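You operate a simulated robot arm through the tools that you are given. There is no shell and no other tool. Be economical: measure what you need, move in short steps, check, and stop when the job is done.

You run a simulated two-armed robot. Do the job below in one go: nothing can be reset, and whatever is moved stays where it is left.

Task
Wipe up the spill on the kitchen counter with the red napkin and put it back.

Only the result counts: the job must be done as asked and must still hold three seconds after the hand-in. Knocking over, shifting, dropping, spilling or breaking anything else fails it. Flat cloth is picked up by pressing the open fingertips on it (5 to 10 N) and closing them slowly along it; thin cloth reads only 2 to 8 mm in the jaws.

Robot
Two 7-joint arms with two-finger parallel grippers on one trunk, on a base that drives. Base frame: it is fixed to the floor where the robot stands at the start and does not move with it; the origin is under the middle of the robot, x ahead of it, y to its left, z up. Readings come in mm, rad, newtons and seconds.
The left shoulder is at the start at [70, 163, 1245], the right one opposite. Payload 3.43 kg a hand.
Tool frame (each hand has its own): the origin (TCP) lies between the finger pads and is the grasp point; the fingertips stand 34 mm ahead of it; z points along the fingers, y is the line along which they close. Largest opening 128 mm; finger width 24, thickness 12; the body of the gripper, 48 by 130 mm, starts 96 mm behind the TCP.
Orientation is told as [roll, pitch, yaw] about the base's x, y, z axes, in that order, counted from this pose: with the fingers straight down and closing along the base's y, the tool's x points along the base's -x, its y along +y and its z along -z.

Tools
- The arms move only by the tool arm_command. It takes "left_targets", "right_targets" or both (then of equal length, played together; a hand with none holds still); each is a list of rows, each a list of 7 numbers: the turn, a rotation vector about the tool's x, y, z in rad, then the shift along the tool's x, y, z in mm, then the closure, from 0 (fully open) to 1 (shut). In form: [[rx, ry, rz, tx, ty, tz, fingers], ...]. A call has 1 to 20 rows; each row shifts and turns the commanded pose from where the row before left it, along the tool's axes as they then stand. Each row takes 0.2 s and may step no farther than 50 mm and 0.15 rad from the row before; otherwise, or with a gripper value out of range, the whole call is refused. Where a pose cannot be reached the arm comes as near as it can. A force on the tool above 40 N (or 10 N above the force at the start of the call, whichever is more), or a blocked arm, ends the call early, and 0.2 s more pass. Each finger travels about 153 mm/s and halts on what it meets, pressing with about 45 N; the grip force reading is that of the motor and also rises with nothing between the fingers. The clock runs only during rows and for 0.2 s after the last one: add rows that do not move to give the fingers time. The reply holds the time, the measured pose of the TCP, the force on the tool along the base axes, the opening and the grip force, in the units named above and with some noise, with the torque about the TCP (base axes, N m) and any sound that the robot's microphone picked up, and new pictures: "pictures" is both (left out), scene, wrist or none (wrist: the cameras of the hands that moved).
- Cameras (640 x 400 px; columns grow to the right, rows downward): "scene" is now at [131.9, 8.2, 1456]; the picture's right is [0.09, -1.00, 0.00], its down [-0.72, -0.07, -0.69] and it looks along [0.69, 0.06, -0.72] (base axes); focal length 279 px, centre (320, 200). "left" rides on the left gripper at [76, 11, -160] in its tool frame; the picture's right is [-0.15, 0.99, 0.00], its down [-0.88, -0.13, -0.46] and it looks along [-0.45, -0.07, 0.89] (tool axes); focal length 234 px, centre (320, 200). "right" rides on the right gripper at [76, -11, -160] in its tool frame; the picture's right is [0.15, 0.99, 0.00], its down [-0.88, 0.13, -0.46] and it looks along [-0.45, 0.07, 0.89] (tool axes); focal length 234 px, centre (320, 200). There is no depth. A picture from a camera that has moved, and an enlarged one, comes with that camera's place and axes in the base frame and with its lens.
- slide_trunk(by): slides the trunk up (or, below 0, down) by that many mm; the arms and the scene camera ride with it, the base frame stays. It gives what a move gives, with no picture.
- steer(legs): drives the robot by 1 to 6 legs, each [ahead, left, turn to the left] in mm, mm and rad, along the robot's own axes; the way and the turn of a leg run together, so that a leg with both is an arc; at most 1500 mm and 3.142 rad a leg. The arms and the cameras ride along, it lands a little off, and it stops where it bumps. It gives what a move gives, and a new picture of the scene camera.
- turn_head(pan, tilt): turns the head with the scene camera to pan (to the left, within 1.501 rad either way) and tilt (down, from -0.506 to 1.204), counted from straight ahead of the robot. It gives what a move gives, and a new picture of the scene camera.
- enlarge(camera, box): a new picture of the part [left, top, right, bottom] of that camera's present view, enlarged. It takes no simulated time.
- finish_job(): hands the job in; it is judged then, once.

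Work in short steps. Places have to be worked out from the pictures, the camera data and where the tool is seen: move nearer, look again, correct. Check each grasp and each placing, and mend what went wrong. You have 120 turns and 260 pictures in all, those below and enlarged ones among them. Open the grippers and draw the arms clear of the work before you hand the job in, unless the task says otherwise; then end with one line.

The tools are called after ">>>" by a JSON object that holds its "op" and its "data". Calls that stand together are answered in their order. arm_command: Moves the arms, as the interface text tells. Its arguments: {"type":"object","properties":{"left_targets":{"type":"array","items":{"type":"array","items":{"type":"number"}}},"right_targets":{"type":"array","items":{"type":"array","items":{"type":"number"}}},"pictures":{"type":"string","enum":["both","scene","wrist","none"]}},"required":[]} The other tools are called the same way: slide_trunk (by) slides the trunk up or down; steer (legs) drives the base; turn_head (pan, tilt) turns the head that bears the scene camera; enlarge (camera, box) takes an enlarged picture of a part of a camera's view; finish_job () hands the job in.

At the start:

```text
time_s: 0.0
left_tool_pos: [392.5, 201.6, 1172.2]
left_orientation: [0.0, 0.0, -0.002]
left_force: [-0.3, 0.5, 0.4]
left_moment: [0.0, 0.05, -0.03]
left_gripper_width: 128.1
left_grasp_force: 0.0
right_tool_pos: [414.7, -150.4, 1112.3]
right_orientation: [0.001, 0.0, -0.002]
right_force: [-0.2, 0.1, 1.4]
right_moment: [0.01, -0.02, -0.01]
right_gripper_width: 127.9
right_grasp_force: 0.0
trunk travel left (down, up): [-725.0, 215.0]
robot x, y, heading: [0.8, -1.0, -0.006]
head pan, tilt: [0.093, 0.803]
```

scene: 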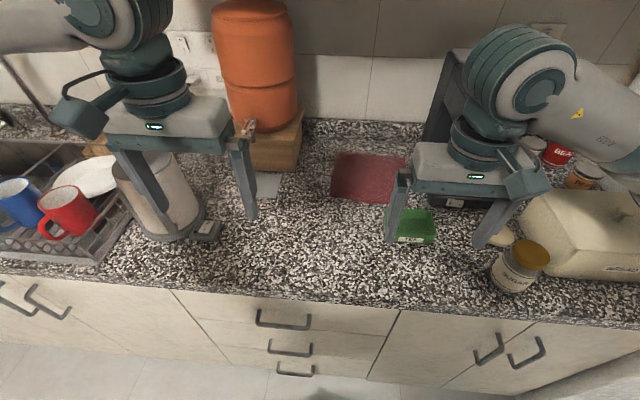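
right: 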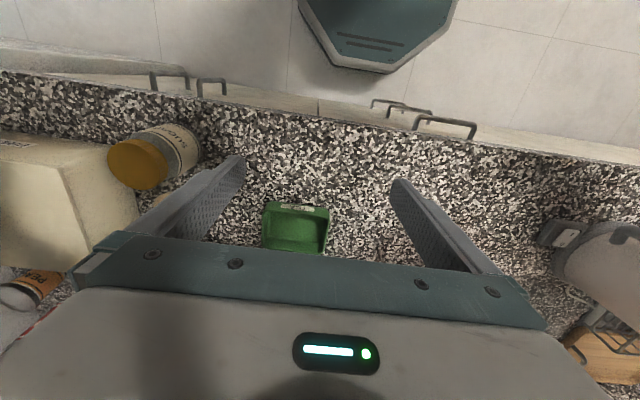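
left: 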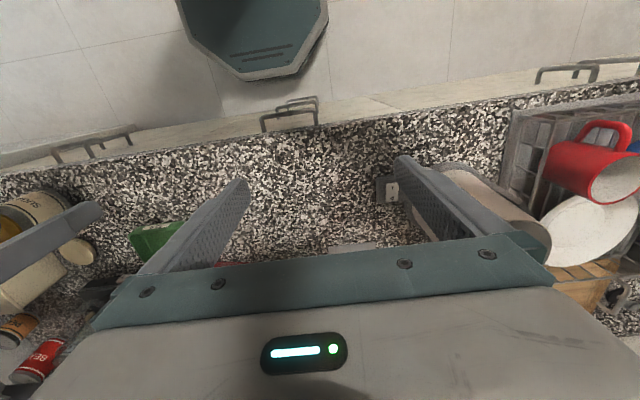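

The red napkin is near pixel (368,177), but I can't see the spill yet. I'll enlarge the middle of the counter.

>>> {"op": "enlarge", "data": {"camera": "scene", "box": [220, 110, 420, 235]}}

>>> {"op": "enlarge", "data": {"camera": "scene", "box": [160, 190, 480, 330]}}

```text
3.20 times, centred on (320, 172) of scene
camera zoom: at [131.9, 8.2, 1456.0], right [0.09, -1.0, 0.0], down [-0.72, -0.07, -0.69], along [0.69, 0.06, -0.72], focal length 892 px, centre (320, 288)
```

zoom: 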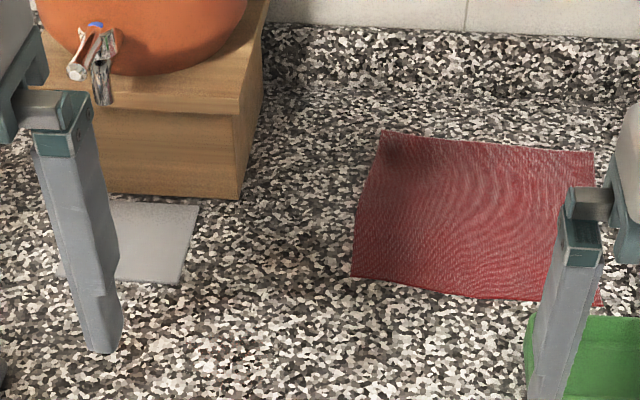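

```text
2.00 times, centred on (320, 260) of scene
camera zoom: at [131.9, 8.2, 1456.0], right [0.09, -1.0, 0.0], down [-0.72, -0.07, -0.69], along [0.69, 0.06, -0.72], focal length 558 px, centre (320, 80)
```

zoom: 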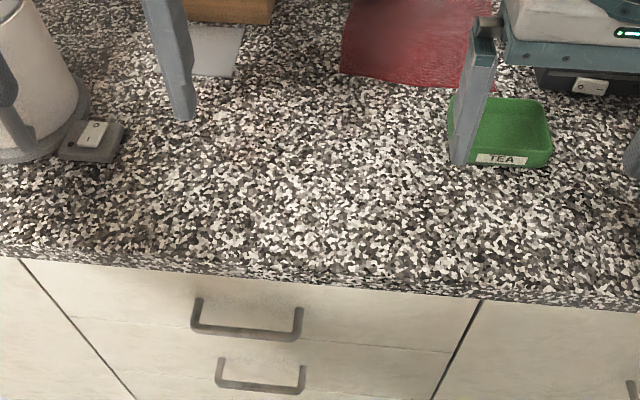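

A faint brownish tint may show near the grey mat. I'll enlarge that area, plus the right end and the middle.

>>> {"op": "enlarge", "data": {"camera": "scene", "box": [230, 160, 350, 235]}}

>>> {"op": "enlarge", "data": {"camera": "scene", "box": [380, 190, 580, 315]}}

>>> {"op": "enlarge", "data": {"camera": "left", "box": [80, 130, 460, 270]}}

```text
5.33 times, centred on (290, 198) of scene
camera zoom: at [131.9, 8.2, 1456.0], right [0.09, -1.0, 0.0], down [-0.72, -0.07, -0.69], along [0.69, 0.06, -0.72], focal length 1487 px, centre (480, 213)
```

zoom: 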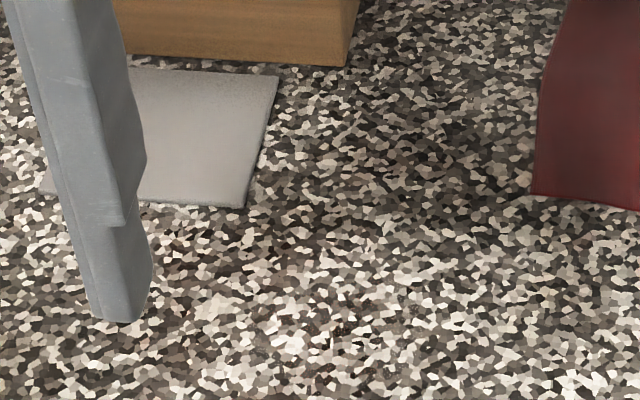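

```text
3.20 times, centred on (480, 252) of scene
camera zoom: at [131.9, 8.2, 1456.0], right [0.09, -1.0, 0.0], down [-0.72, -0.07, -0.69], along [0.69, 0.06, -0.72], focal length 892 px, centre (-192, 32)
```

zoom: 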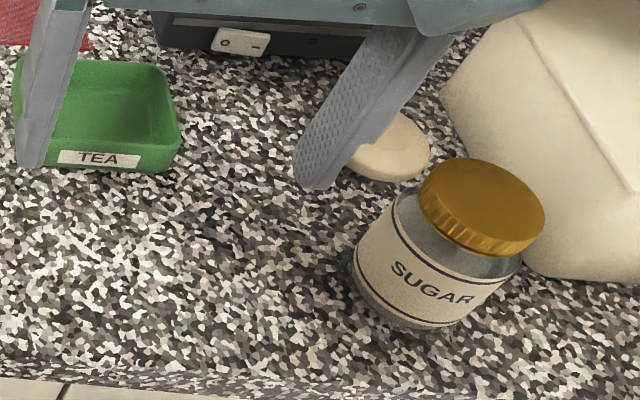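

```text
1.68 times, centred on (270, 200) of left
camera zoom: at [316.4, 212.8, 1332.9], right [0.15, 0.99, 0.0], down [0.88, -0.13, 0.46], along [0.45, -0.07, -0.89], focal length 394 px, centre (404, 200)
```

zoom: 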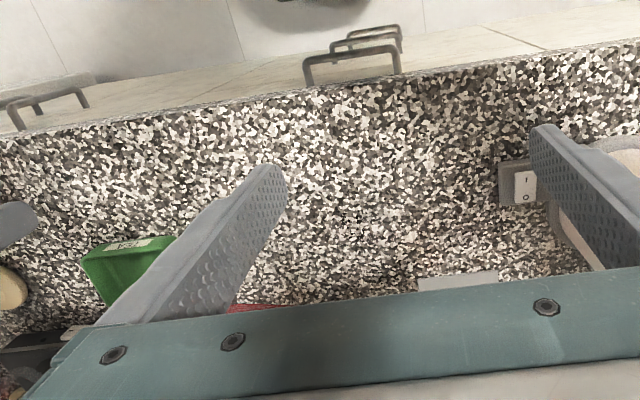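

No clear spill yet, and the arms hide parts of the counter. I'll raise both hands and move them outwards.

>>> {"op": "arm_command", "data": {"left_targets": [[0, 0, 0, 20, 40, -30, 0], [0, 0, 0, 20, 40, -30, 0], [0, 0, 0, 20, 40, -30, 0], [0, 0, 0, 20, 40, -30, 0]], "right_targets": [[0, 0, 0, 20, -40, -30, 0], [0, 0, 0, 20, -40, -30, 0], [0, 0, 0, 20, -40, -30, 0], [0, 0, 0, 20, -40, -30, 0]], "pictures": "both"}}

```text
refused: row 1 steps farther than a row can; nothing moved
```

Those steps were over 50 mm, so I'll shorten them.

>>> {"op": "arm_command", "data": {"left_targets": [[0, 0, 0, 15, 35, -28, 0], [0, 0, 0, 15, 35, -28, 0], [0, 0, 0, 15, 35, -28, 0], [0, 0, 0, 15, 35, -28, 0]], "right_targets": [[0, 0, 0, 15, -35, -28, 0], [0, 0, 0, 15, -35, -28, 0], [0, 0, 0, 15, -35, -28, 0], [0, 0, 0, 15, -35, -28, 0]], "pictures": "scene"}}

```text
time_s: 1.0
left_tool_pos: [325.9, 342.5, 1285.4]
left_orientation: [-0.001, -0.004, 0.002]
left_force: [-1.0, 0.3, 0.8]
left_moment: [0.0, -0.09, -0.03]
left_gripper_width: 128.1
left_grasp_force: 0.0
right_tool_pos: [347.2, -290.2, 1227.4]
right_orientation: [0.0, -0.002, -0.001]
right_force: [-0.7, 0.2, 0.5]
right_moment: [-0.01, -0.06, 0.07]
right_gripper_width: 127.8
right_grasp_force: 0.0
trunk travel left (down, up): [-725.0, 215.0]
robot x, y, heading: [2.6, -1.0, -0.001]
head pan, tilt: [0.093, 0.803]
camera scene: at [125.8, 8.0, 1456.5], right [0.09, -1.0, 0.0], down [-0.71, -0.07, -0.7], along [0.7, 0.06, -0.72], focal length 279 px, centre (320, 200)
```

scene: 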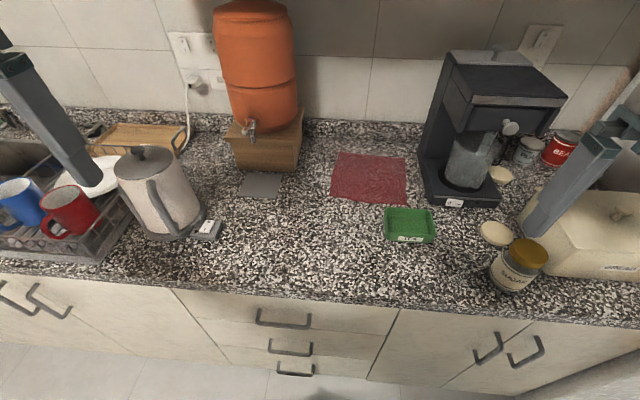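

The counter is clearer now. I'll enlarge its parts to find the spill.

>>> {"op": "enlarge", "data": {"camera": "scene", "box": [220, 180, 348, 260]}}

>>> {"op": "enlarge", "data": {"camera": "scene", "box": [200, 220, 328, 300]}}

>>> {"op": "enlarge", "data": {"camera": "scene", "box": [300, 200, 428, 280]}}

>>> {"op": "enlarge", "data": {"camera": "scene", "box": [400, 180, 560, 310]}}

>>> {"op": "enlarge", "data": {"camera": "scene", "box": [80, 180, 240, 280]}}

```text
5.00 times, centred on (284, 220) of scene
camera zoom: at [125.8, 8.0, 1456.5], right [0.09, -1.0, 0.0], down [-0.71, -0.07, -0.7], along [0.7, 0.06, -0.72], focal length 1394 px, centre (500, 100)
```

zoom: 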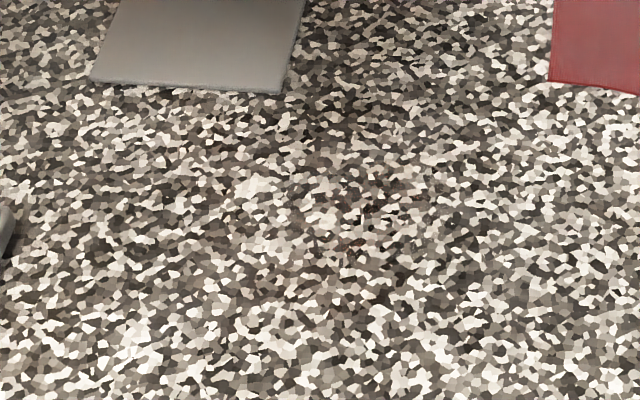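

```text
5.00 times, centred on (264, 260) of scene
camera zoom: at [125.8, 8.0, 1456.5], right [0.09, -1.0, 0.0], down [-0.71, -0.07, -0.7], along [0.7, 0.06, -0.72], focal length 1394 px, centre (600, -100)
```

zoom: 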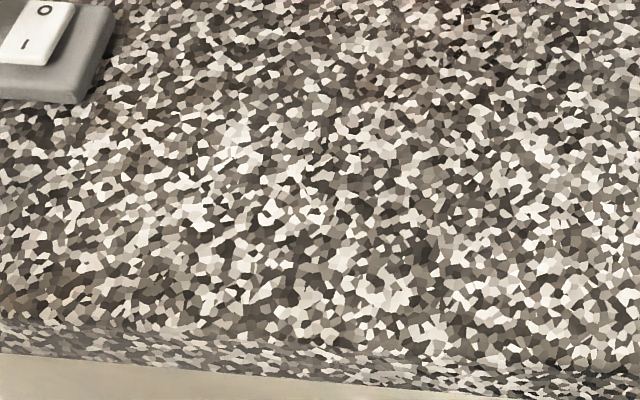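

```text
5.00 times, centred on (364, 240) of scene
camera zoom: at [125.8, 8.0, 1456.5], right [0.09, -1.0, 0.0], down [-0.71, -0.07, -0.7], along [0.7, 0.06, -0.72], focal length 1394 px, centre (100, 0)
```

zoom: 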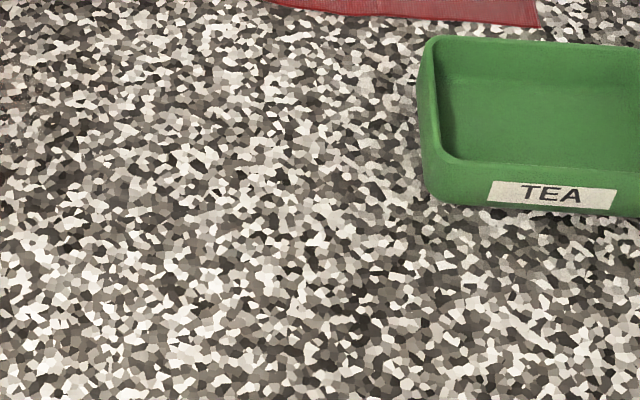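

```text
3.08 times, centred on (480, 245) of scene
camera zoom: at [125.8, 8.0, 1456.5], right [0.09, -1.0, 0.0], down [-0.71, -0.07, -0.7], along [0.7, 0.06, -0.72], focal length 858 px, centre (-172, 62)
```

zoom: 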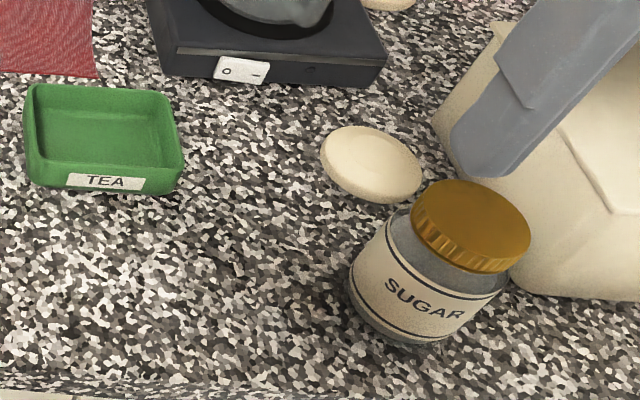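

```text
4.00 times, centred on (160, 230) of scene
camera zoom: at [125.8, 8.0, 1456.5], right [0.09, -1.0, 0.0], down [-0.71, -0.07, -0.7], along [0.7, 0.06, -0.72], focal length 1115 px, centre (960, 80)
```

zoom: 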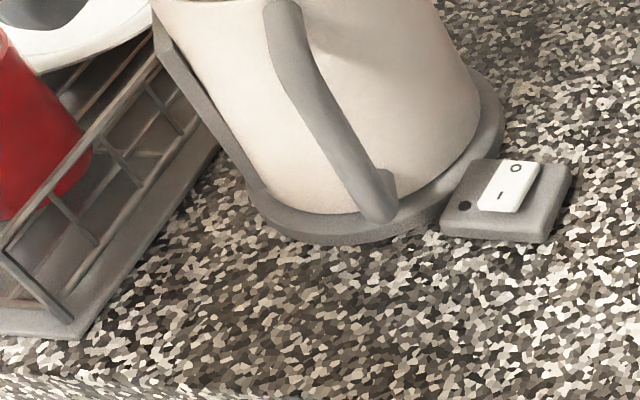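

Reddish-dark specks show up around scene (290,225). I'll zoom in harder there.

>>> {"op": "enlarge", "data": {"camera": "scene", "box": [260, 202, 324, 242]}}

>>> {"op": "enlarge", "data": {"camera": "left", "box": [0, 60, 320, 260]}}

```text
10.00 times, centred on (292, 222) of scene
camera zoom: at [125.8, 8.0, 1456.5], right [0.09, -1.0, 0.0], down [-0.71, -0.07, -0.7], along [0.7, 0.06, -0.72], focal length 2788 px, centre (600, -20)
```

zoom: 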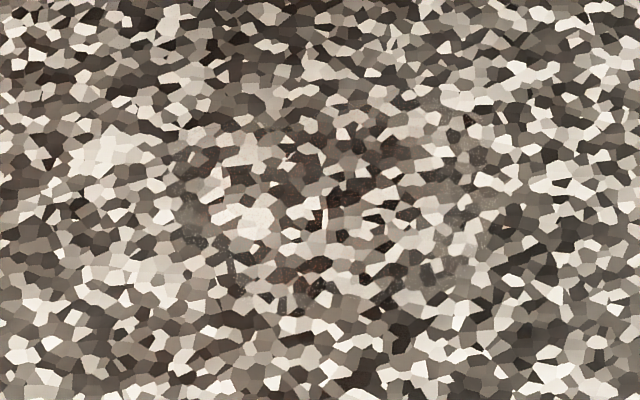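

```text
2.00 times, centred on (160, 160) of left
camera zoom: at [249.0, 353.6, 1445.7], right [0.15, 0.99, 0.0], down [0.88, -0.13, 0.46], along [0.46, -0.07, -0.89], focal length 468 px, centre (640, 280)
```

zoom: 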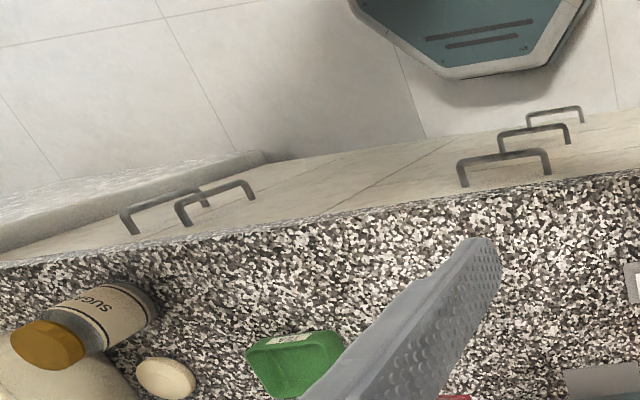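

There seems to be a thin, almost clear film about 85 mm wide near (620,127). I'll shift the base 100 mm right so the left hand reaches both the napkin and the spill, then check closer with the wrist camera.

>>> {"op": "steer", "data": {"legs": [[0, -100, 0]]}}

```text
time_s: 2.1
left_tool_pos: [330.6, 243.7, 1283.7]
left_orientation: [-0.002, 0.0, 0.002]
left_force: [0.3, -0.3, -0.4]
left_moment: [-0.01, 0.01, 0.01]
left_gripper_width: 127.9
left_grasp_force: 0.0
right_tool_pos: [355.2, -387.3, 1225.8]
right_orientation: [-0.001, 0.0, 0.002]
right_force: [1.2, 0.7, -0.4]
right_moment: [-0.02, 0.0, -0.03]
right_gripper_width: 128.3
right_grasp_force: 0.0
trunk travel left (down, up): [-725.0, 215.0]
robot x, y, heading: [-1.8, -99.2, 0.005]
head pan, tilt: [0.093, 0.803]
camera scene: at [131.2, -90.0, 1456.1], right [0.09, -1.0, 0.0], down [-0.72, -0.07, -0.7], along [0.69, 0.06, -0.72], focal length 279 px, centre (320, 200)
```

scene: 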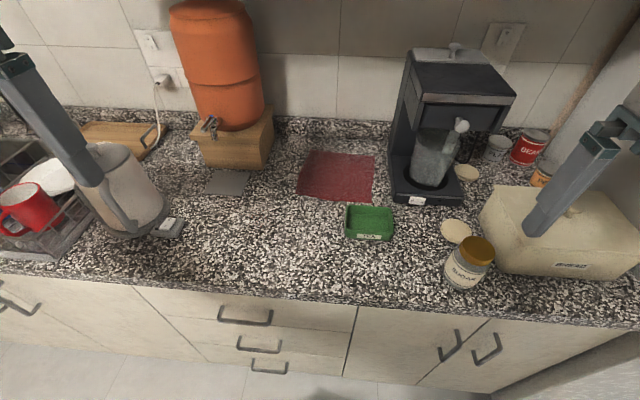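

Next I'll bring the left wrist camera to about (592,130,1030) to inspect the suspected spill.

>>> {"op": "arm_command", "data": {"left_targets": [[0, 0, 0, -29, -12.7, 28, 0], [0, 0, 0, -29, -12.7, 28, 0], [0, 0, 0, -29, -12.7, 28, 0], [0, 0, 0, -29, -12.7, 28, 0], [0, 0, 0, -29, -12.7, 28, 0], [0, 0, 0, -29, -12.7, 28, 0], [0, 0, 0, -29, -12.7, 28, 0], [0, 0, 0, -29, -12.7, 28, 0], [0, 0, 0, -29, -12.7, 28, 0], [0, 0, 0, 0, 0, 0, 0]], "pictures": "wrist"}}

>>> {"op": "enlarge", "data": {"camera": "left", "box": [200, 80, 440, 230]}}

```text
time_s: 4.3
left_tool_pos: [591.7, 129.2, 1030.4]
left_orientation: [-0.002, -0.001, 0.003]
left_force: [-0.3, 0.9, -0.3]
left_moment: [-0.04, -0.05, 0.02]
left_gripper_width: 128.1
left_grasp_force: 0.0
right_tool_pos: [354.0, -388.2, 1226.1]
right_orientation: [0.0, 0.001, -0.001]
right_force: [0.3, -0.3, -0.2]
right_moment: [0.02, -0.04, 0.03]
right_gripper_width: 127.9
right_grasp_force: 0.1
trunk travel left (down, up): [-725.0, 215.0]
robot x, y, heading: [-1.6, -98.9, 0.005]
head pan, tilt: [0.093, 0.803]
camera left: at [515.0, 140.0, 1191.6], right [0.14, 0.99, 0.0], down [0.88, -0.13, 0.46], along [0.45, -0.07, -0.89], focal length 234 px, centre (320, 200)
```

left: 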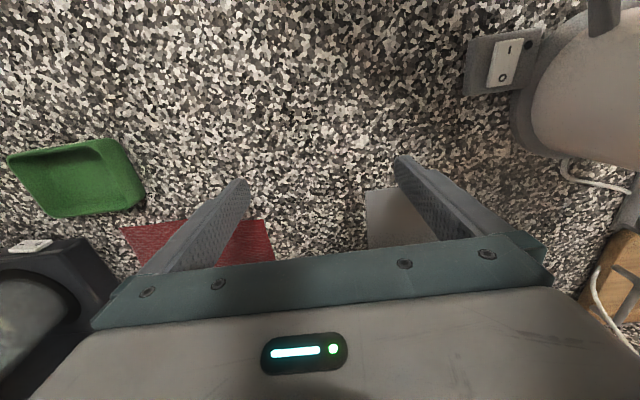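

```text
2.67 times, centred on (320, 155) of left
camera zoom: at [515.0, 140.0, 1191.6], right [0.14, 0.99, 0.0], down [0.88, -0.13, 0.46], along [0.45, -0.07, -0.89], focal length 624 px, centre (320, 320)
```

zoom: 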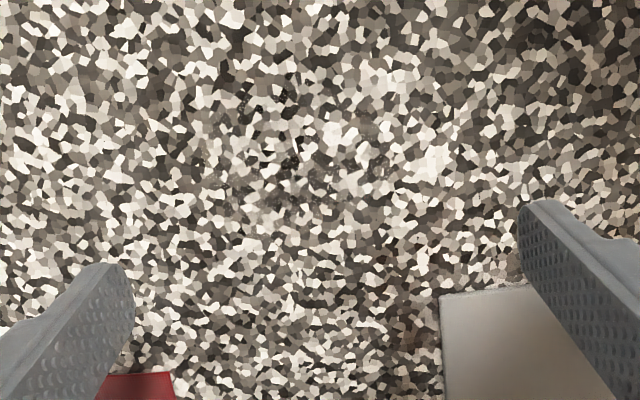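

A patch of speckled gloss shows near left pixel (312,135). I'll zoom in further.

>>> {"op": "enlarge", "data": {"camera": "left", "box": [264, 96, 360, 156]}}

>>> {"op": "enlarge", "data": {"camera": "left", "box": [160, 0, 480, 200]}}

```text
6.67 times, centred on (312, 126) of left
camera zoom: at [515.0, 140.0, 1191.6], right [0.14, 0.99, 0.0], down [0.88, -0.13, 0.46], along [0.45, -0.07, -0.89], focal length 1561 px, centre (373, 693)
```

zoom: 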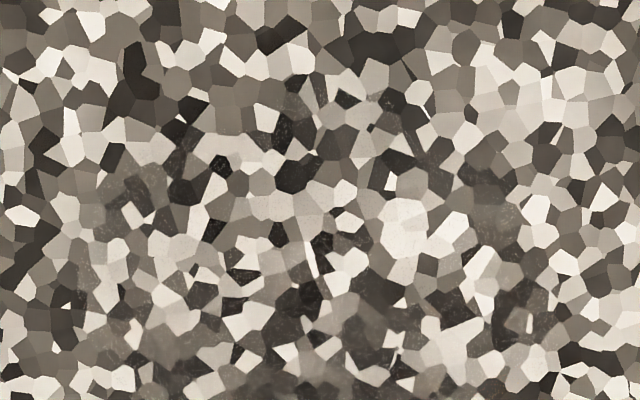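

```text
2.00 times, centred on (320, 100) of left
camera zoom: at [515.0, 140.0, 1191.6], right [0.14, 0.99, 0.0], down [0.88, -0.13, 0.46], along [0.45, -0.07, -0.89], focal length 468 px, centre (320, 400)
```

zoom: 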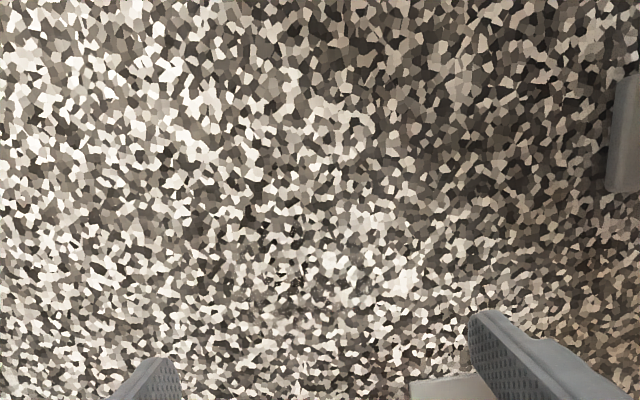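

The film is visible here, and its lower edge lies beyond this crop, so I'll look there.

>>> {"op": "enlarge", "data": {"camera": "left", "box": [256, 110, 368, 180]}}

>>> {"op": "enlarge", "data": {"camera": "left", "box": [256, 150, 352, 210]}}

```text
5.71 times, centred on (312, 145) of left
camera zoom: at [515.0, 140.0, 1191.6], right [0.14, 0.99, 0.0], down [0.88, -0.13, 0.46], along [0.45, -0.07, -0.89], focal length 1338 px, centre (366, 514)
```

zoom: 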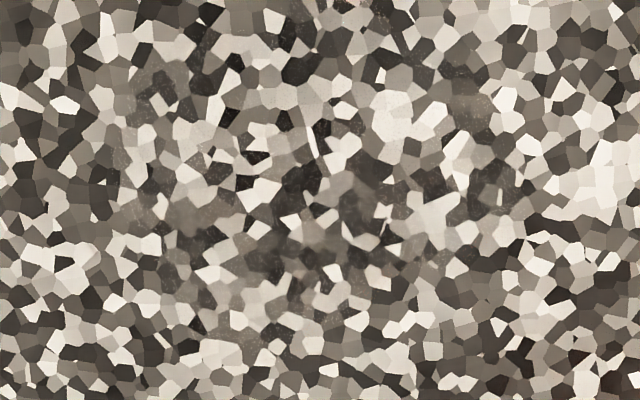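

```text
6.67 times, centred on (304, 180) of left
camera zoom: at [515.0, 140.0, 1191.6], right [0.14, 0.99, 0.0], down [0.88, -0.13, 0.46], along [0.45, -0.07, -0.89], focal length 1561 px, centre (427, 333)
```

zoom: 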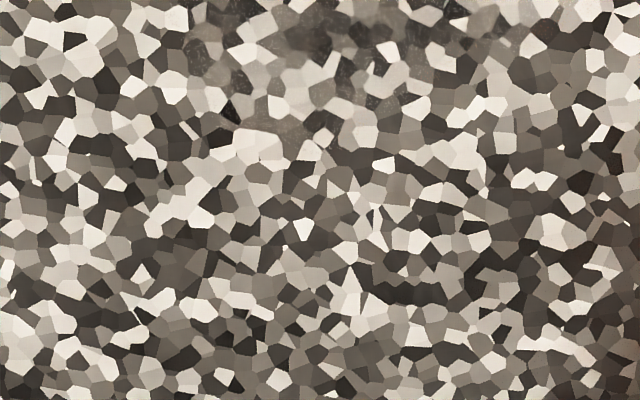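

The film is confirmed: about 95 mm across, centred near (587,113) by the wrist camera. Next I'll take the left hand above the napkin's near-left part to view it and place the pinch.

>>> {"op": "arm_command", "data": {"left_targets": [[0, 0, 0, -20, -32, 0, 0], [0, 0, 0, -20, -32, 0, 0], [0, 0, 0, -20, -32, 0, 0], [0, 0, 0, -20, -32, 0, 0], [0, 0, 0, -20, -32, 0, 0], [0, 0, 0, -20, -32, 0, 0], [0, 0, 0, 0, 0, 0, 0]], "pictures": "both"}}

```text
time_s: 6.0
left_tool_pos: [713.5, -63.4, 1031.4]
left_orientation: [-0.001, 0.0, 0.002]
left_force: [0.4, -0.3, 0.9]
left_moment: [-0.01, -0.02, 0.01]
left_gripper_width: 128.2
left_grasp_force: 0.1
right_tool_pos: [354.0, -388.2, 1227.0]
right_orientation: [0.0, 0.0, 0.002]
right_force: [-0.4, 0.5, 0.0]
right_moment: [-0.02, 0.01, 0.0]
right_gripper_width: 127.9
right_grasp_force: 0.1
trunk travel left (down, up): [-725.0, 215.0]
robot x, y, heading: [-3.8, -99.4, -0.003]
head pan, tilt: [0.093, 0.803]
camera scene: at [131.7, -90.1, 1456.0], right [0.09, -1.0, 0.0], down [-0.72, -0.07, -0.69], along [0.69, 0.06, -0.72], focal length 279 px, centre (320, 200)
camera left: at [636.6, -51.1, 1192.1], right [0.14, 0.99, 0.0], down [0.88, -0.13, 0.46], along [0.45, -0.07, -0.89], focal length 234 px, centre (320, 200)
```

scene: 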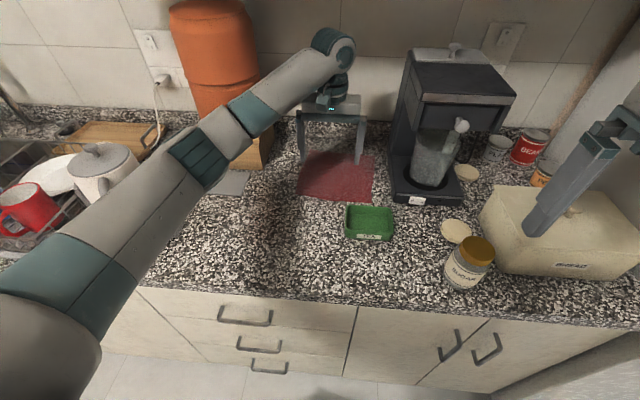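
left: 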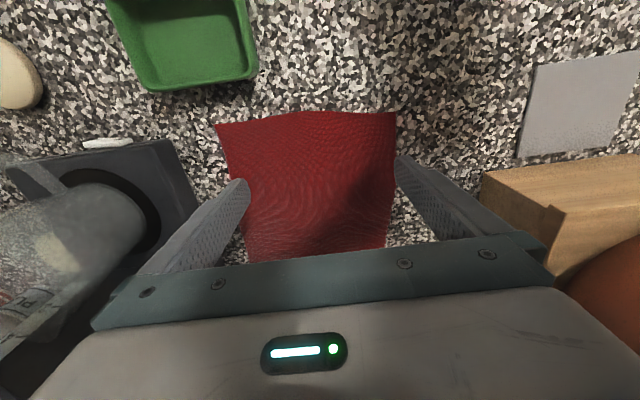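

Cross-checking the views puts the surface nearer z≈902, the spill at about (577,117), and the napkin at x 665–877, y −209…31, centred near (775,−85). I'll move above the pinch point at (755,−68), half close the fingers and stop short of contact.

>>> {"op": "arm_command", "data": {"left_targets": [[0, 0, 0, -21, -2, 10, 0.3], [0, 0, 0, -21, -2, 10, 0.6], [0, 0, 0, 0, 0, 10, 0.6], [0, 0, 0, 0, 0, 0, 0.6]], "pictures": "wrist"}}

```text
time_s: 7.0
left_tool_pos: [754.4, -68.2, 1002.2]
left_orientation: [0.0, -0.001, 0.002]
left_force: [-0.3, 0.2, -0.6]
left_moment: [0.02, 0.03, -0.02]
left_gripper_width: 51.1
left_grasp_force: 0.0
right_tool_pos: [355.3, -388.9, 1226.9]
right_orientation: [0.001, 0.0, 0.001]
right_force: [-0.2, -0.3, -0.3]
right_moment: [-0.02, 0.0, 0.01]
right_gripper_width: 128.1
right_grasp_force: 0.0
trunk travel left (down, up): [-725.0, 215.0]
robot x, y, heading: [0.7, -100.8, 0.002]
head pan, tilt: [0.093, 0.803]
camera left: at [678.9, -56.0, 1162.6], right [0.14, 0.99, 0.0], down [0.88, -0.13, 0.46], along [0.45, -0.07, -0.89], focal length 234 px, centre (320, 200)
```

left: 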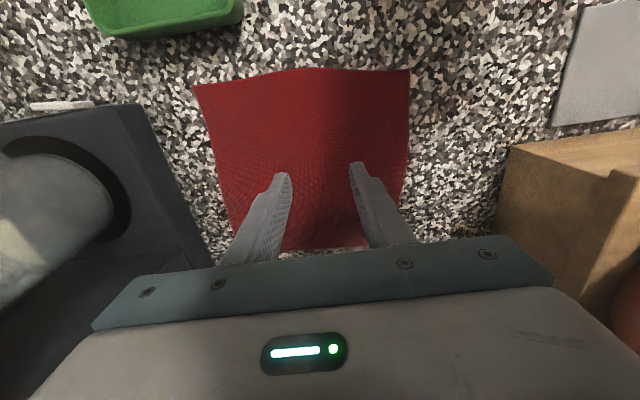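

I'll descend in small steps and watch the force.

>>> {"op": "arm_command", "data": {"left_targets": [[0, 0, 0, 0, 0, 12, 0.6], [0, 0, 0, 0, 0, 12, 0.6], [0, 0, 0, 0, 0, 12, 0.6], [0, 0, 0, 0, 0, 12, 0.6], [0, 0, 0, 0, 0, 0, 0.6]], "pictures": "wrist"}}

```text
time_s: 8.2
left_tool_pos: [755.8, -66.7, 955.6]
left_orientation: [-0.001, 0.0, 0.001]
left_force: [-0.9, 0.6, -0.2]
left_moment: [0.02, -0.02, -0.02]
left_gripper_width: 51.4
left_grasp_force: 0.0
right_tool_pos: [354.3, -388.0, 1226.9]
right_orientation: [0.0, 0.0, 0.002]
right_force: [-0.2, -0.3, -0.4]
right_moment: [-0.04, 0.0, 0.0]
right_gripper_width: 127.8
right_grasp_force: 0.0
trunk travel left (down, up): [-725.0, 215.0]
robot x, y, heading: [-1.3, -94.2, -0.0]
head pan, tilt: [0.093, 0.803]
camera left: at [678.8, -55.6, 1114.9], right [0.14, 0.99, 0.0], down [0.88, -0.13, 0.46], along [0.45, -0.07, -0.89], focal length 234 px, centre (320, 200)
```

left: 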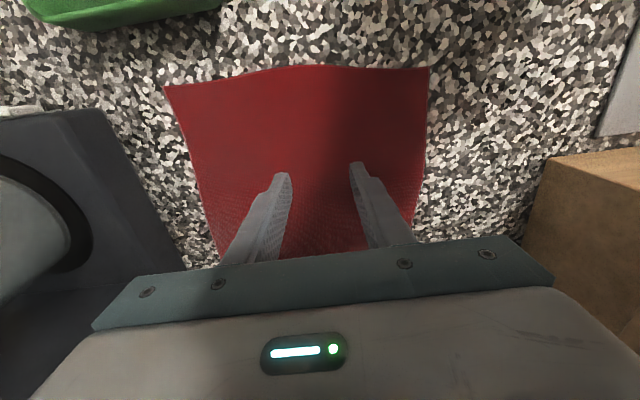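

Scaling again puts the surface near z≈900, about 20 mm below the fingertips. I'll go down slower.

>>> {"op": "arm_command", "data": {"left_targets": [[0, 0, 0, 0, 0, 5, 0.6], [0, 0, 0, 0, 0, 5, 0.6], [0, 0, 0, 0, 0, 4, 0.6], [0, 0, 0, 0, 0, 0, 0.6]], "pictures": "none"}}

```text
time_s: 9.2
left_tool_pos: [755.9, -66.6, 939.6]
left_orientation: [0.0, 0.001, 0.002]
left_force: [-0.8, -0.5, -0.3]
left_moment: [0.02, 0.0, 0.0]
left_gripper_width: 51.2
left_grasp_force: 0.0
right_tool_pos: [355.0, -388.4, 1226.1]
right_orientation: [0.0, -0.001, 0.002]
right_force: [-0.8, -1.2, -0.1]
right_moment: [0.01, -0.02, 0.0]
right_gripper_width: 128.3
right_grasp_force: 0.0
trunk travel left (down, up): [-725.0, 215.0]
robot x, y, heading: [2.5, -101.1, 0.002]
head pan, tilt: [0.093, 0.803]
```

No contact yet, so I'll continue in 3 mm steps.

>>> {"op": "arm_command", "data": {"left_targets": [[0, 0, 0, 0, 0, 3, 0.6], [0, 0, 0, 0, 0, 0, 0.6]], "pictures": "none"}}

>>> {"op": "arm_command", "data": {"left_targets": [[0, 0, 0, 0, 0, 3, 0.6], [0, 0, 0, 0, 0, 0, 0.6]], "pictures": "none"}}

>>> {"op": "arm_command", "data": {"left_targets": [[0, 0, 0, 0, 0, 2, 0.6], [0, 0, 0, 0, 0, 0, 0.6]], "pictures": "none"}}

```text
time_s: 9.8
left_tool_pos: [754.8, -67.6, 937.2]
left_orientation: [-0.002, 0.002, 0.002]
left_force: [0.9, -0.1, 0.2]
left_moment: [0.0, 0.0, -0.01]
left_gripper_width: 51.4
left_grasp_force: 0.1
right_tool_pos: [354.4, -387.4, 1226.0]
right_orientation: [0.002, 0.0, 0.0]
right_force: [0.1, -0.1, -0.1]
right_moment: [-0.01, 0.01, 0.01]
right_gripper_width: 127.9
right_grasp_force: 0.1
trunk travel left (down, up): [-725.0, 215.0]
robot x, y, heading: [0.3, -101.4, 0.001]
head pan, tilt: [0.093, 0.803]
```

```text
time_s: 10.3
left_tool_pos: [753.7, -67.7, 935.1]
left_orientation: [0.002, -0.002, 0.002]
left_force: [0.9, -0.3, 6.7]
left_moment: [0.11, 0.01, 0.0]
left_gripper_width: 51.2
left_grasp_force: 0.1
right_tool_pos: [353.9, -388.4, 1227.3]
right_orientation: [-0.001, 0.0, 0.004]
right_force: [-0.7, -0.5, -0.4]
right_moment: [0.04, 0.01, -0.01]
right_gripper_width: 127.9
right_grasp_force: 0.0
trunk travel left (down, up): [-725.0, 215.0]
robot x, y, heading: [1.1, -100.5, 0.001]
head pan, tilt: [0.093, 0.803]
```

```text
time_s: 10.9
left_tool_pos: [754.9, -67.7, 934.6]
left_orientation: [-0.003, -0.005, 0.002]
left_force: [5.0, 0.6, 21.5]
left_moment: [0.51, -0.06, -0.09]
left_gripper_width: 51.2
left_grasp_force: 0.0
right_tool_pos: [351.9, -388.8, 1226.5]
right_orientation: [0.001, -0.002, 0.002]
right_force: [0.4, 0.7, 0.7]
right_moment: [-0.01, 0.01, 0.0]
right_gripper_width: 128.0
right_grasp_force: 0.0
trunk travel left (down, up): [-725.0, 215.0]
robot x, y, heading: [1.2, -98.7, -0.002]
head pan, tilt: [0.093, 0.803]
```

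Contact puts the surface at z≈901, but 21 N is too much. I'll back off 1.7 mm and close slowly.

>>> {"op": "arm_command", "data": {"left_targets": [[0, 0, 0, 0, 0, -1.7, 0.6], [0, 0, 0, 0, 0, 0, 0.6]], "pictures": "none"}}

>>> {"op": "arm_command", "data": {"left_targets": [[0, 0, 0, 0, 0, 0, 0.63], [0, 0, 0, 0, 0, 0, 0.66], [0, 0, 0, 0, 0, 0, 0.69], [0, 0, 0, 0, 0, 0, 0.72], [0, 0, 0, 0, 0, 0, 0.75], [0, 0, 0, 0, 0, 0, 0.78], [0, 0, 0, 0, 0, 0, 0.81]], "pictures": "wrist"}}

```text
time_s: 11.6
left_tool_pos: [753.9, -67.8, 934.6]
left_orientation: [0.0, -0.001, 0.002]
left_force: [4.5, -0.9, 18.7]
left_moment: [0.24, -0.09, -0.11]
left_gripper_width: 51.1
left_grasp_force: 0.1
right_tool_pos: [352.7, -388.3, 1227.1]
right_orientation: [0.0, -0.001, 0.002]
right_force: [0.6, -0.1, -0.7]
right_moment: [0.05, 0.0, -0.02]
right_gripper_width: 128.2
right_grasp_force: 0.1
trunk travel left (down, up): [-725.0, 215.0]
robot x, y, heading: [0.3, -97.4, -0.001]
head pan, tilt: [0.093, 0.803]
```

```text
time_s: 13.2
left_tool_pos: [753.9, -66.9, 934.8]
left_orientation: [0.0, -0.003, 0.002]
left_force: [-0.2, -0.7, 17.4]
left_moment: [0.07, 0.1, -0.02]
left_gripper_width: 22.7
left_grasp_force: 0.1
right_tool_pos: [352.0, -389.1, 1226.1]
right_orientation: [0.0, -0.002, 0.001]
right_force: [0.5, 0.3, 0.2]
right_moment: [0.01, 0.0, 0.02]
right_gripper_width: 128.1
right_grasp_force: 0.1
trunk travel left (down, up): [-725.0, 215.0]
robot x, y, heading: [2.3, -98.9, -0.002]
head pan, tilt: [0.093, 0.803]
camera left: at [677.0, -56.1, 1095.3], right [0.14, 0.99, 0.0], down [0.88, -0.13, 0.46], along [0.45, -0.07, -0.89], focal length 234 px, centre (320, 200)
```

left: 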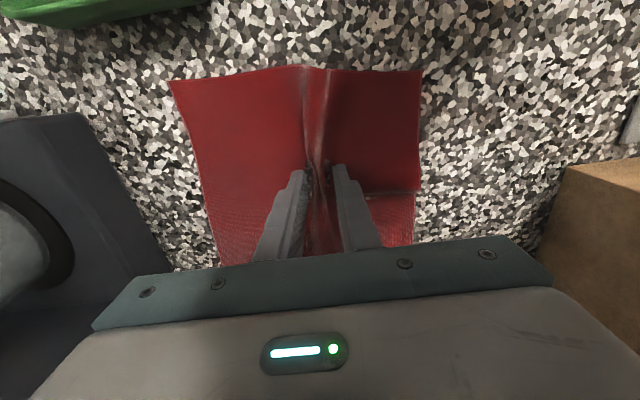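

A fold is rising between the fingers. I'll ease the press slightly and finish closing slowly.

>>> {"op": "arm_command", "data": {"left_targets": [[0, 0, 0, 0, 0, -0.8, 0.84], [0, 0, 0, 0, 0, 0, 0.87], [0, 0, 0, 0, 0, 0, 0.9], [0, 0, 0, 0, 0, 0, 0.93], [0, 0, 0, 0, 0, 0, 0.96], [0, 0, 0, 0, 0, 0, 1], [0, 0, 0, 0, 0, 0, 1], [0, 0, 0, 0, 0, 0, 1]], "pictures": "wrist"}}

```text
time_s: 14.9
left_tool_pos: [754.9, -68.7, 936.1]
left_orientation: [0.001, -0.001, 0.001]
left_force: [-1.9, -0.9, 8.7]
left_moment: [-0.01, 0.06, 0.01]
left_gripper_width: 1.9
left_grasp_force: 36.2
right_tool_pos: [353.2, -388.9, 1226.4]
right_orientation: [-0.001, -0.001, 0.0]
right_force: [-0.6, -0.1, 0.4]
right_moment: [0.01, 0.01, 0.0]
right_gripper_width: 128.1
right_grasp_force: 0.0
trunk travel left (down, up): [-725.0, 215.0]
robot x, y, heading: [-0.4, -100.6, 0.001]
head pan, tilt: [0.093, 0.803]
camera left: at [677.6, -55.9, 1095.4], right [0.14, 0.99, 0.0], down [0.88, -0.13, 0.46], along [0.45, -0.07, -0.89], focal length 234 px, centre (320, 200)
```

left: 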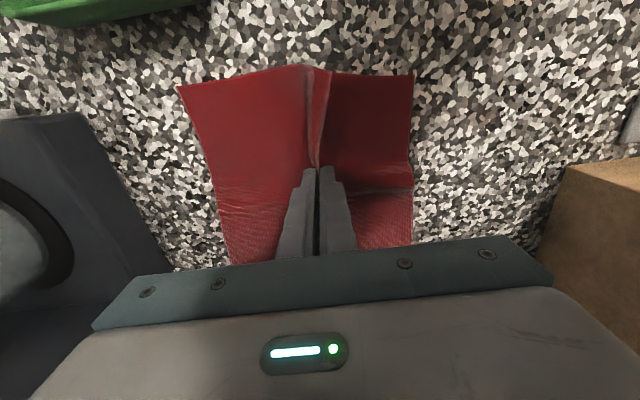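

The jaws read 1.9 mm, which fits thin cloth. I'll lift 60 mm and check.

>>> {"op": "arm_command", "data": {"left_targets": [[0, 0, 0, 0, 0, -10, 1], [0, 0, 0, 0, 0, -15, 1], [0, 0, 0, 0, 0, -20, 1], [0, 0, 0, 0, 0, -20, 1], [0, 0, 0, 0, 0, 0, 1]], "pictures": "both"}}

```text
time_s: 16.1
left_tool_pos: [754.4, -67.2, 1000.1]
left_orientation: [0.001, 0.001, 0.001]
left_force: [-0.3, 1.1, -1.0]
left_moment: [-0.01, 0.0, 0.01]
left_gripper_width: 1.7
left_grasp_force: 36.3
right_tool_pos: [354.7, -387.7, 1226.0]
right_orientation: [0.0, 0.0, 0.002]
right_force: [0.3, 0.9, -0.7]
right_moment: [0.02, -0.01, 0.0]
right_gripper_width: 127.8
right_grasp_force: 0.2
trunk travel left (down, up): [-725.0, 215.0]
robot x, y, heading: [-1.6, -102.3, 0.001]
head pan, tilt: [0.093, 0.803]
camera scene: at [132.1, -91.2, 1456.0], right [0.09, -1.0, 0.0], down [-0.72, -0.07, -0.69], along [0.69, 0.06, -0.72], focal length 279 px, centre (320, 200)
camera left: at [678.5, -55.6, 1160.5], right [0.14, 0.99, 0.0], down [0.88, -0.13, 0.46], along [0.45, -0.07, -0.89], focal length 234 px, centre (320, 200)
```

scene: 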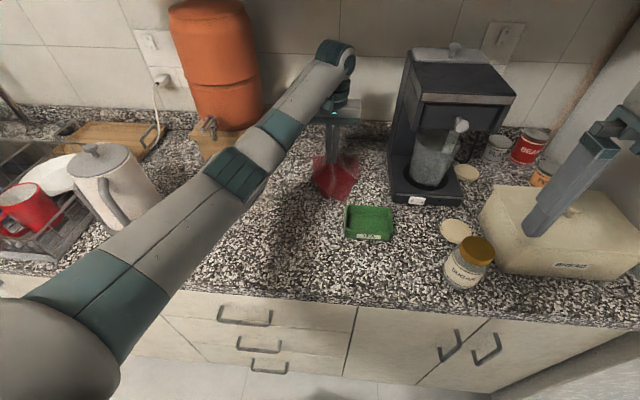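
left: 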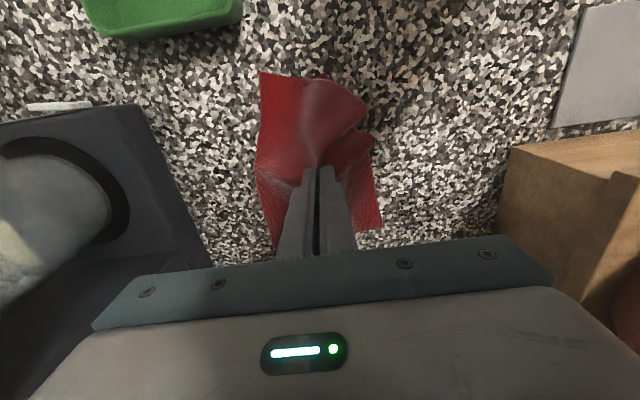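

The napkin is gripped. I'll lift it 70 mm more and carry it over the spill at (577,117).

>>> {"op": "arm_command", "data": {"left_targets": [[0, 0, 0, 0, 0, -35, 1], [0, 0, 0, 0, 0, -35, 1], [0, 0, 0, 29.5, 30.7, 0, 1], [0, 0, 0, 29.5, 30.7, 0, 1], [0, 0, 0, 29.5, 30.7, 0, 1], [0, 0, 0, 29.5, 30.7, 0, 1], [0, 0, 0, 29.5, 30.7, 0, 1], [0, 0, 0, 29.5, 30.7, 0, 1], [0, 0, 0, 0, 0, 0, 1], [0, 0, 0, 0, 0, 30, 1], [0, 0, 0, 0, 0, 30, 1], [0, 0, 0, 0, 0, 30, 1], [0, 0, 0, 0, 0, 20, 1], [0, 0, 0, 0, 0, 0, 1]], "pictures": "both"}}

```text
time_s: 19.1
left_tool_pos: [578.8, 115.4, 959.1]
left_orientation: [0.0, 0.0, 0.001]
left_force: [0.3, -0.3, 0.7]
left_moment: [0.0, 0.0, 0.01]
left_gripper_width: 1.9
left_grasp_force: 36.8
right_tool_pos: [354.0, -389.0, 1226.8]
right_orientation: [0.001, 0.001, 0.001]
right_force: [-0.8, -0.7, -0.9]
right_moment: [-0.03, 0.03, 0.01]
right_gripper_width: 127.9
right_grasp_force: 0.1
trunk travel left (down, up): [-725.0, 215.0]
robot x, y, heading: [3.0, -101.6, 0.002]
head pan, tilt: [0.093, 0.803]
camera scene: at [131.8, -91.4, 1456.0], right [0.09, -1.0, 0.0], down [-0.72, -0.07, -0.69], along [0.69, 0.06, -0.72], focal length 279 px, centre (320, 200)
camera left: at [502.1, 127.1, 1119.3], right [0.14, 0.99, 0.0], down [0.88, -0.13, 0.46], along [0.45, -0.07, -0.89], focal length 234 px, centre (320, 200)
```

scene: 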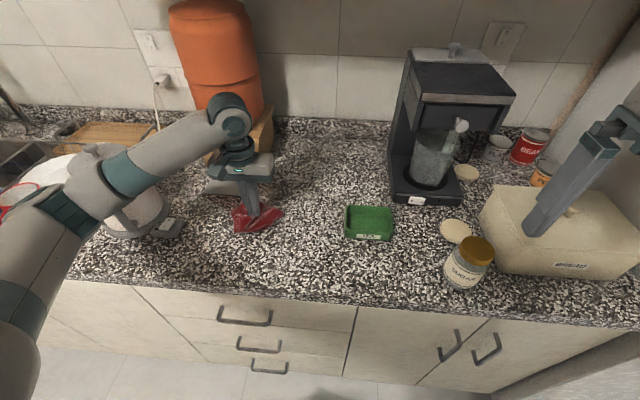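
left: 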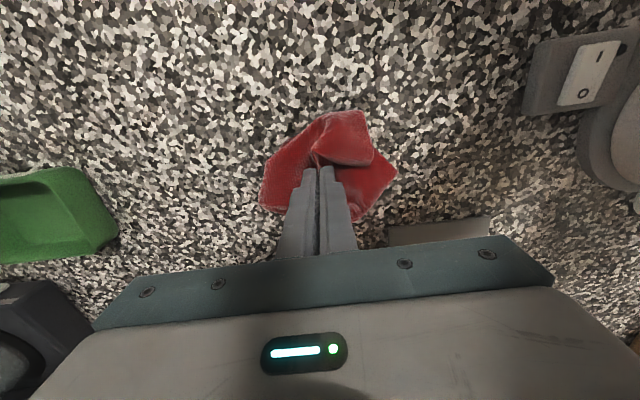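

The napkin sits bunched over the spill, so I'll lower it into contact in small steps.

>>> {"op": "arm_command", "data": {"left_targets": [[0, 0, 0, 0, 0, 6, 1], [0, 0, 0, 0, 0, 6, 1], [0, 0, 0, 0, 0, 5, 1], [0, 0, 0, 0, 0, 3, 1], [0, 0, 0, 0, 0, 2, 1], [0, 0, 0, 0, 0, 0, 1]], "pictures": "wrist"}}

```text
time_s: 20.6
left_tool_pos: [577.4, 116.0, 937.4]
left_orientation: [-0.002, 0.001, 0.002]
left_force: [-0.9, -0.2, 5.8]
left_moment: [0.0, 0.04, -0.03]
left_gripper_width: 1.9
left_grasp_force: 36.8
right_tool_pos: [354.4, -389.3, 1226.9]
right_orientation: [0.001, 0.001, 0.001]
right_force: [-0.2, -0.3, 0.1]
right_moment: [0.0, -0.02, 0.04]
right_gripper_width: 128.0
right_grasp_force: 0.2
trunk travel left (down, up): [-725.0, 215.0]
robot x, y, heading: [-0.4, -95.9, -0.001]
head pan, tilt: [0.093, 0.803]
camera left: at [501.1, 127.7, 1097.9], right [0.14, 0.99, 0.0], down [0.88, -0.13, 0.46], along [0.45, -0.07, -0.89], focal length 234 px, centre (320, 200)
```

left: 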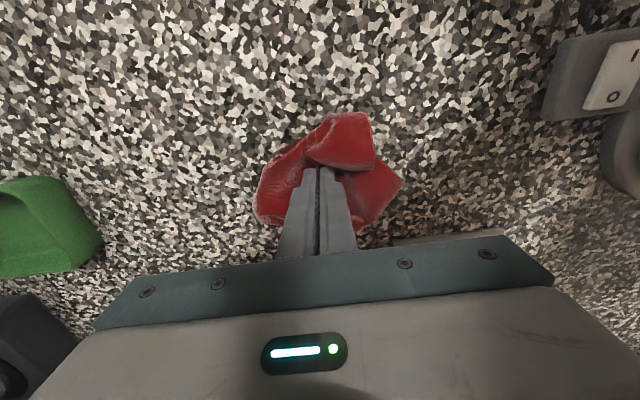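

Contact force is 6 N. I'll wipe across the spill in strokes, front half first.

>>> {"op": "arm_command", "data": {"left_targets": [[0, 0, 0, 20, -13, 0.4, 1], [0, 0, 0, 20, -12, 0, 1], [0, 0, 0, 0, 25, 0, 1], [0, 0, 0, 0, 25, 0, 1], [0, 0, 0, -15, 15, 0, 1], [0, 0, 0, 0, -27, 0, 1], [0, 0, 0, 0, -26, 0, 1], [0, 0, 0, 0, -27, 0, 1], [0, 0, 0, -15, -5, 0, 1], [0, 0, 0, 0, 30, 0, 1], [0, 0, 0, 0, 30, 0, 1], [0, 0, 0, 0, 30, 0, 1], [0, 0, 0, 0, 0, 0, 1]], "pictures": "wrist"}}

```text
time_s: 23.4
left_tool_pos: [569.5, 161.9, 937.2]
left_orientation: [0.0, 0.0, 0.0]
left_force: [-0.4, -0.3, 6.2]
left_moment: [-0.03, 0.03, 0.0]
left_gripper_width: 1.7
left_grasp_force: 36.3
right_tool_pos: [353.8, -389.1, 1225.4]
right_orientation: [0.0, 0.0, 0.002]
right_force: [-0.6, 0.0, -0.4]
right_moment: [0.05, -0.03, 0.01]
right_gripper_width: 128.1
right_grasp_force: 0.1
trunk travel left (down, up): [-725.0, 215.0]
robot x, y, heading: [6.6, -101.6, -0.004]
head pan, tilt: [0.093, 0.803]
camera left: at [492.0, 173.5, 1097.2], right [0.15, 0.99, 0.0], down [0.88, -0.13, 0.46], along [0.45, -0.07, -0.89], focal length 234 px, centre (320, 200)
```

left: 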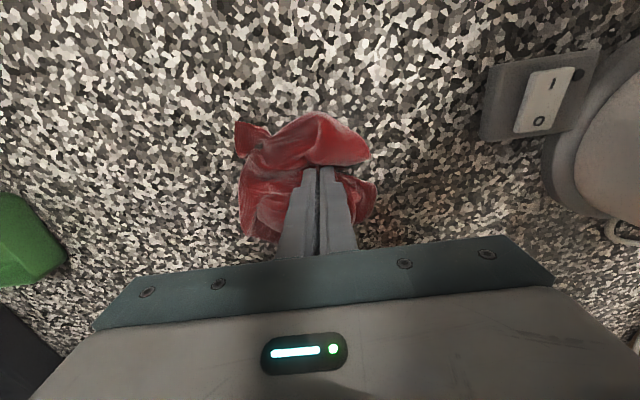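

The wiping is steady and the grip holds. Next come the far-half strokes.

>>> {"op": "arm_command", "data": {"left_targets": [[0, 0, 0, -15, -3, 0, 1], [0, 0, 0, 0, -30, 0, 1], [0, 0, 0, 0, -30, 0, 1], [0, 0, 0, 0, -28, 0, 1], [0, 0, 0, -15, 3, 0, 1], [0, 0, 0, 0, 26, 0, 1], [0, 0, 0, 0, 26, 0, 1], [0, 0, 0, 0, 24, 0, 1], [0, 0, 0, -15, -6, 0, 1], [0, 0, 0, 0, -24, 0, 1], [0, 0, 0, 0, -24, 0, 1], [0, 0, 0, 0, -18, 0, 1], [0, 0, 0, 0, 0, 0, 1]], "pictures": "both"}}

```text
time_s: 26.1
left_tool_pos: [612.5, 77.7, 937.8]
left_orientation: [-0.002, 0.001, 0.0]
left_force: [-0.4, -0.9, 2.3]
left_moment: [0.04, -0.04, -0.01]
left_gripper_width: 1.9
left_grasp_force: 36.3
right_tool_pos: [353.8, -388.3, 1226.7]
right_orientation: [0.0, 0.001, 0.0]
right_force: [0.6, 0.4, -0.2]
right_moment: [0.01, 0.0, 0.01]
right_gripper_width: 128.0
right_grasp_force: 0.0
trunk travel left (down, up): [-725.0, 215.0]
robot x, y, heading: [0.7, -100.1, -0.001]
head pan, tilt: [0.093, 0.803]
camera scene: at [131.4, -90.7, 1456.0], right [0.09, -1.0, 0.0], down [-0.72, -0.07, -0.7], along [0.69, 0.06, -0.72], focal length 279 px, centre (320, 200)
camera left: at [536.3, 89.3, 1097.5], right [0.14, 0.99, 0.0], down [0.88, -0.13, 0.46], along [0.45, -0.07, -0.89], focal length 234 px, centre (320, 200)
```

scene: 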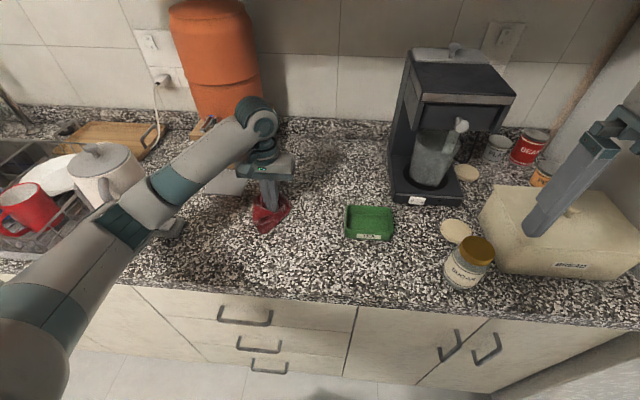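
left: 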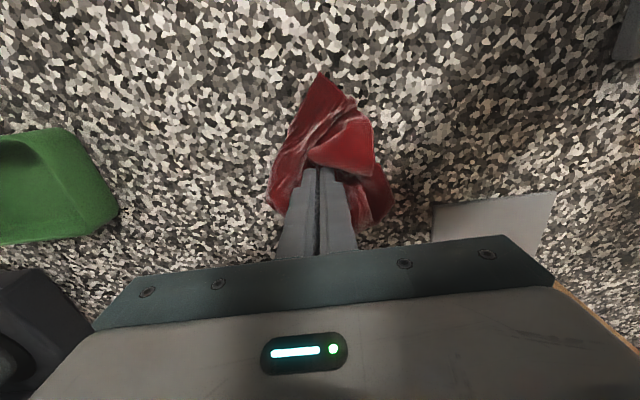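

I'll inspect the spill area near left pixel (361,129).

>>> {"op": "enlarge", "data": {"camera": "left", "box": [280, 70, 472, 190]}}

```text
3.33 times, centred on (376, 130) of left
camera zoom: at [536.3, 89.3, 1097.5], right [0.14, 0.99, 0.0], down [0.88, -0.13, 0.46], along [0.45, -0.07, -0.89], focal length 781 px, centre (133, 433)
```

zoom: 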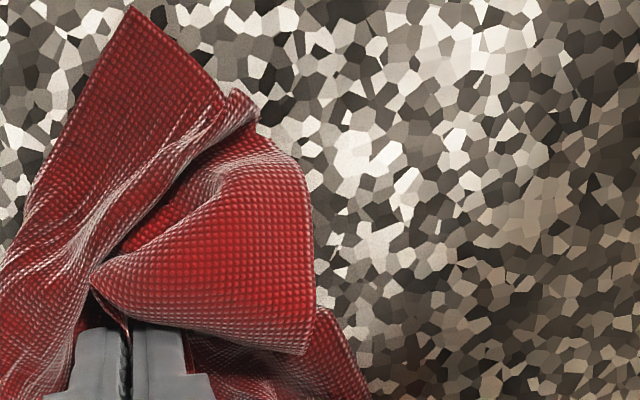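

Some traces may remain, so I'll make a second pass with crosswise strokes along x and slightly more pressure.

>>> {"op": "arm_command", "data": {"left_targets": [[0, 0, 0, 31.5, 0, 0.4, 1], [0, 0, 0, 31.5, 0, 0.3, 1], [0, 0, 0, 10, 13, 0, 1], [0, 0, 0, -38, 0, 0, 1], [0, 0, 0, -38, 0, 0, 1], [0, 0, 0, -7, 13, 0, 1], [0, 0, 0, 30, 0, 0, 1], [0, 0, 0, 30, 0, 0, 1], [0, 0, 0, 30, 0, 0, 1], [0, 0, 0, 0, 13, 0, 1], [0, 0, 0, -30, 0, 0, 1], [0, 0, 0, -30, 0, 0, 1], [0, 0, 0, -30, 0, 0, 1], [0, 0, 0, 0, 13, 0, 1], [0, 0, 0, 30, 0, 0, 1], [0, 0, 0, 30, 0, 0, 1], [0, 0, 0, 30, 0, 0, 1]], "pictures": "none"}}

>>> {"op": "arm_command", "data": {"left_targets": [[0, 0, 0, -7, 13, 0, 1], [0, 0, 0, -38, 0, 0, 1], [0, 0, 0, -38, 0, 0, 1], [0, 0, 0, 13, 13, 0, 1], [0, 0, 0, 25, 0, 0, 1], [0, 0, 0, 25, 0, 0, 1], [0, 0, 0, 0, -20, 0, 1], [0, 0, 0, 0, -40, 0, 1], [0, 0, 0, 0, 0, 0, 1]], "pictures": "none"}}

```text
time_s: 29.8
left_tool_pos: [532.3, 128.6, 937.6]
left_orientation: [0.002, 0.001, 0.001]
left_force: [2.1, -0.5, 6.6]
left_moment: [0.01, -0.12, 0.01]
left_gripper_width: 1.8
left_grasp_force: 36.7
right_tool_pos: [352.8, -388.5, 1226.3]
right_orientation: [-0.001, 0.001, 0.003]
right_force: [0.0, 0.1, 0.4]
right_moment: [-0.02, -0.02, -0.01]
right_gripper_width: 128.0
right_grasp_force: 0.1
trunk travel left (down, up): [-725.0, 215.0]
robot x, y, heading: [-2.2, -100.4, -0.002]
head pan, tilt: [0.093, 0.803]
```

```text
time_s: 31.8
left_tool_pos: [550.8, 95.0, 936.4]
left_orientation: [-0.003, -0.003, 0.003]
left_force: [1.2, -1.3, 11.6]
left_moment: [-0.03, -0.04, 0.0]
left_gripper_width: 1.8
left_grasp_force: 36.2
right_tool_pos: [352.8, -387.3, 1227.2]
right_orientation: [0.001, -0.001, 0.002]
right_force: [-0.3, 0.8, 0.2]
right_moment: [-0.04, 0.04, 0.01]
right_gripper_width: 128.0
right_grasp_force: 0.0
trunk travel left (down, up): [-725.0, 215.0]
robot x, y, heading: [0.3, -101.2, -0.001]
head pan, tilt: [0.093, 0.803]
```

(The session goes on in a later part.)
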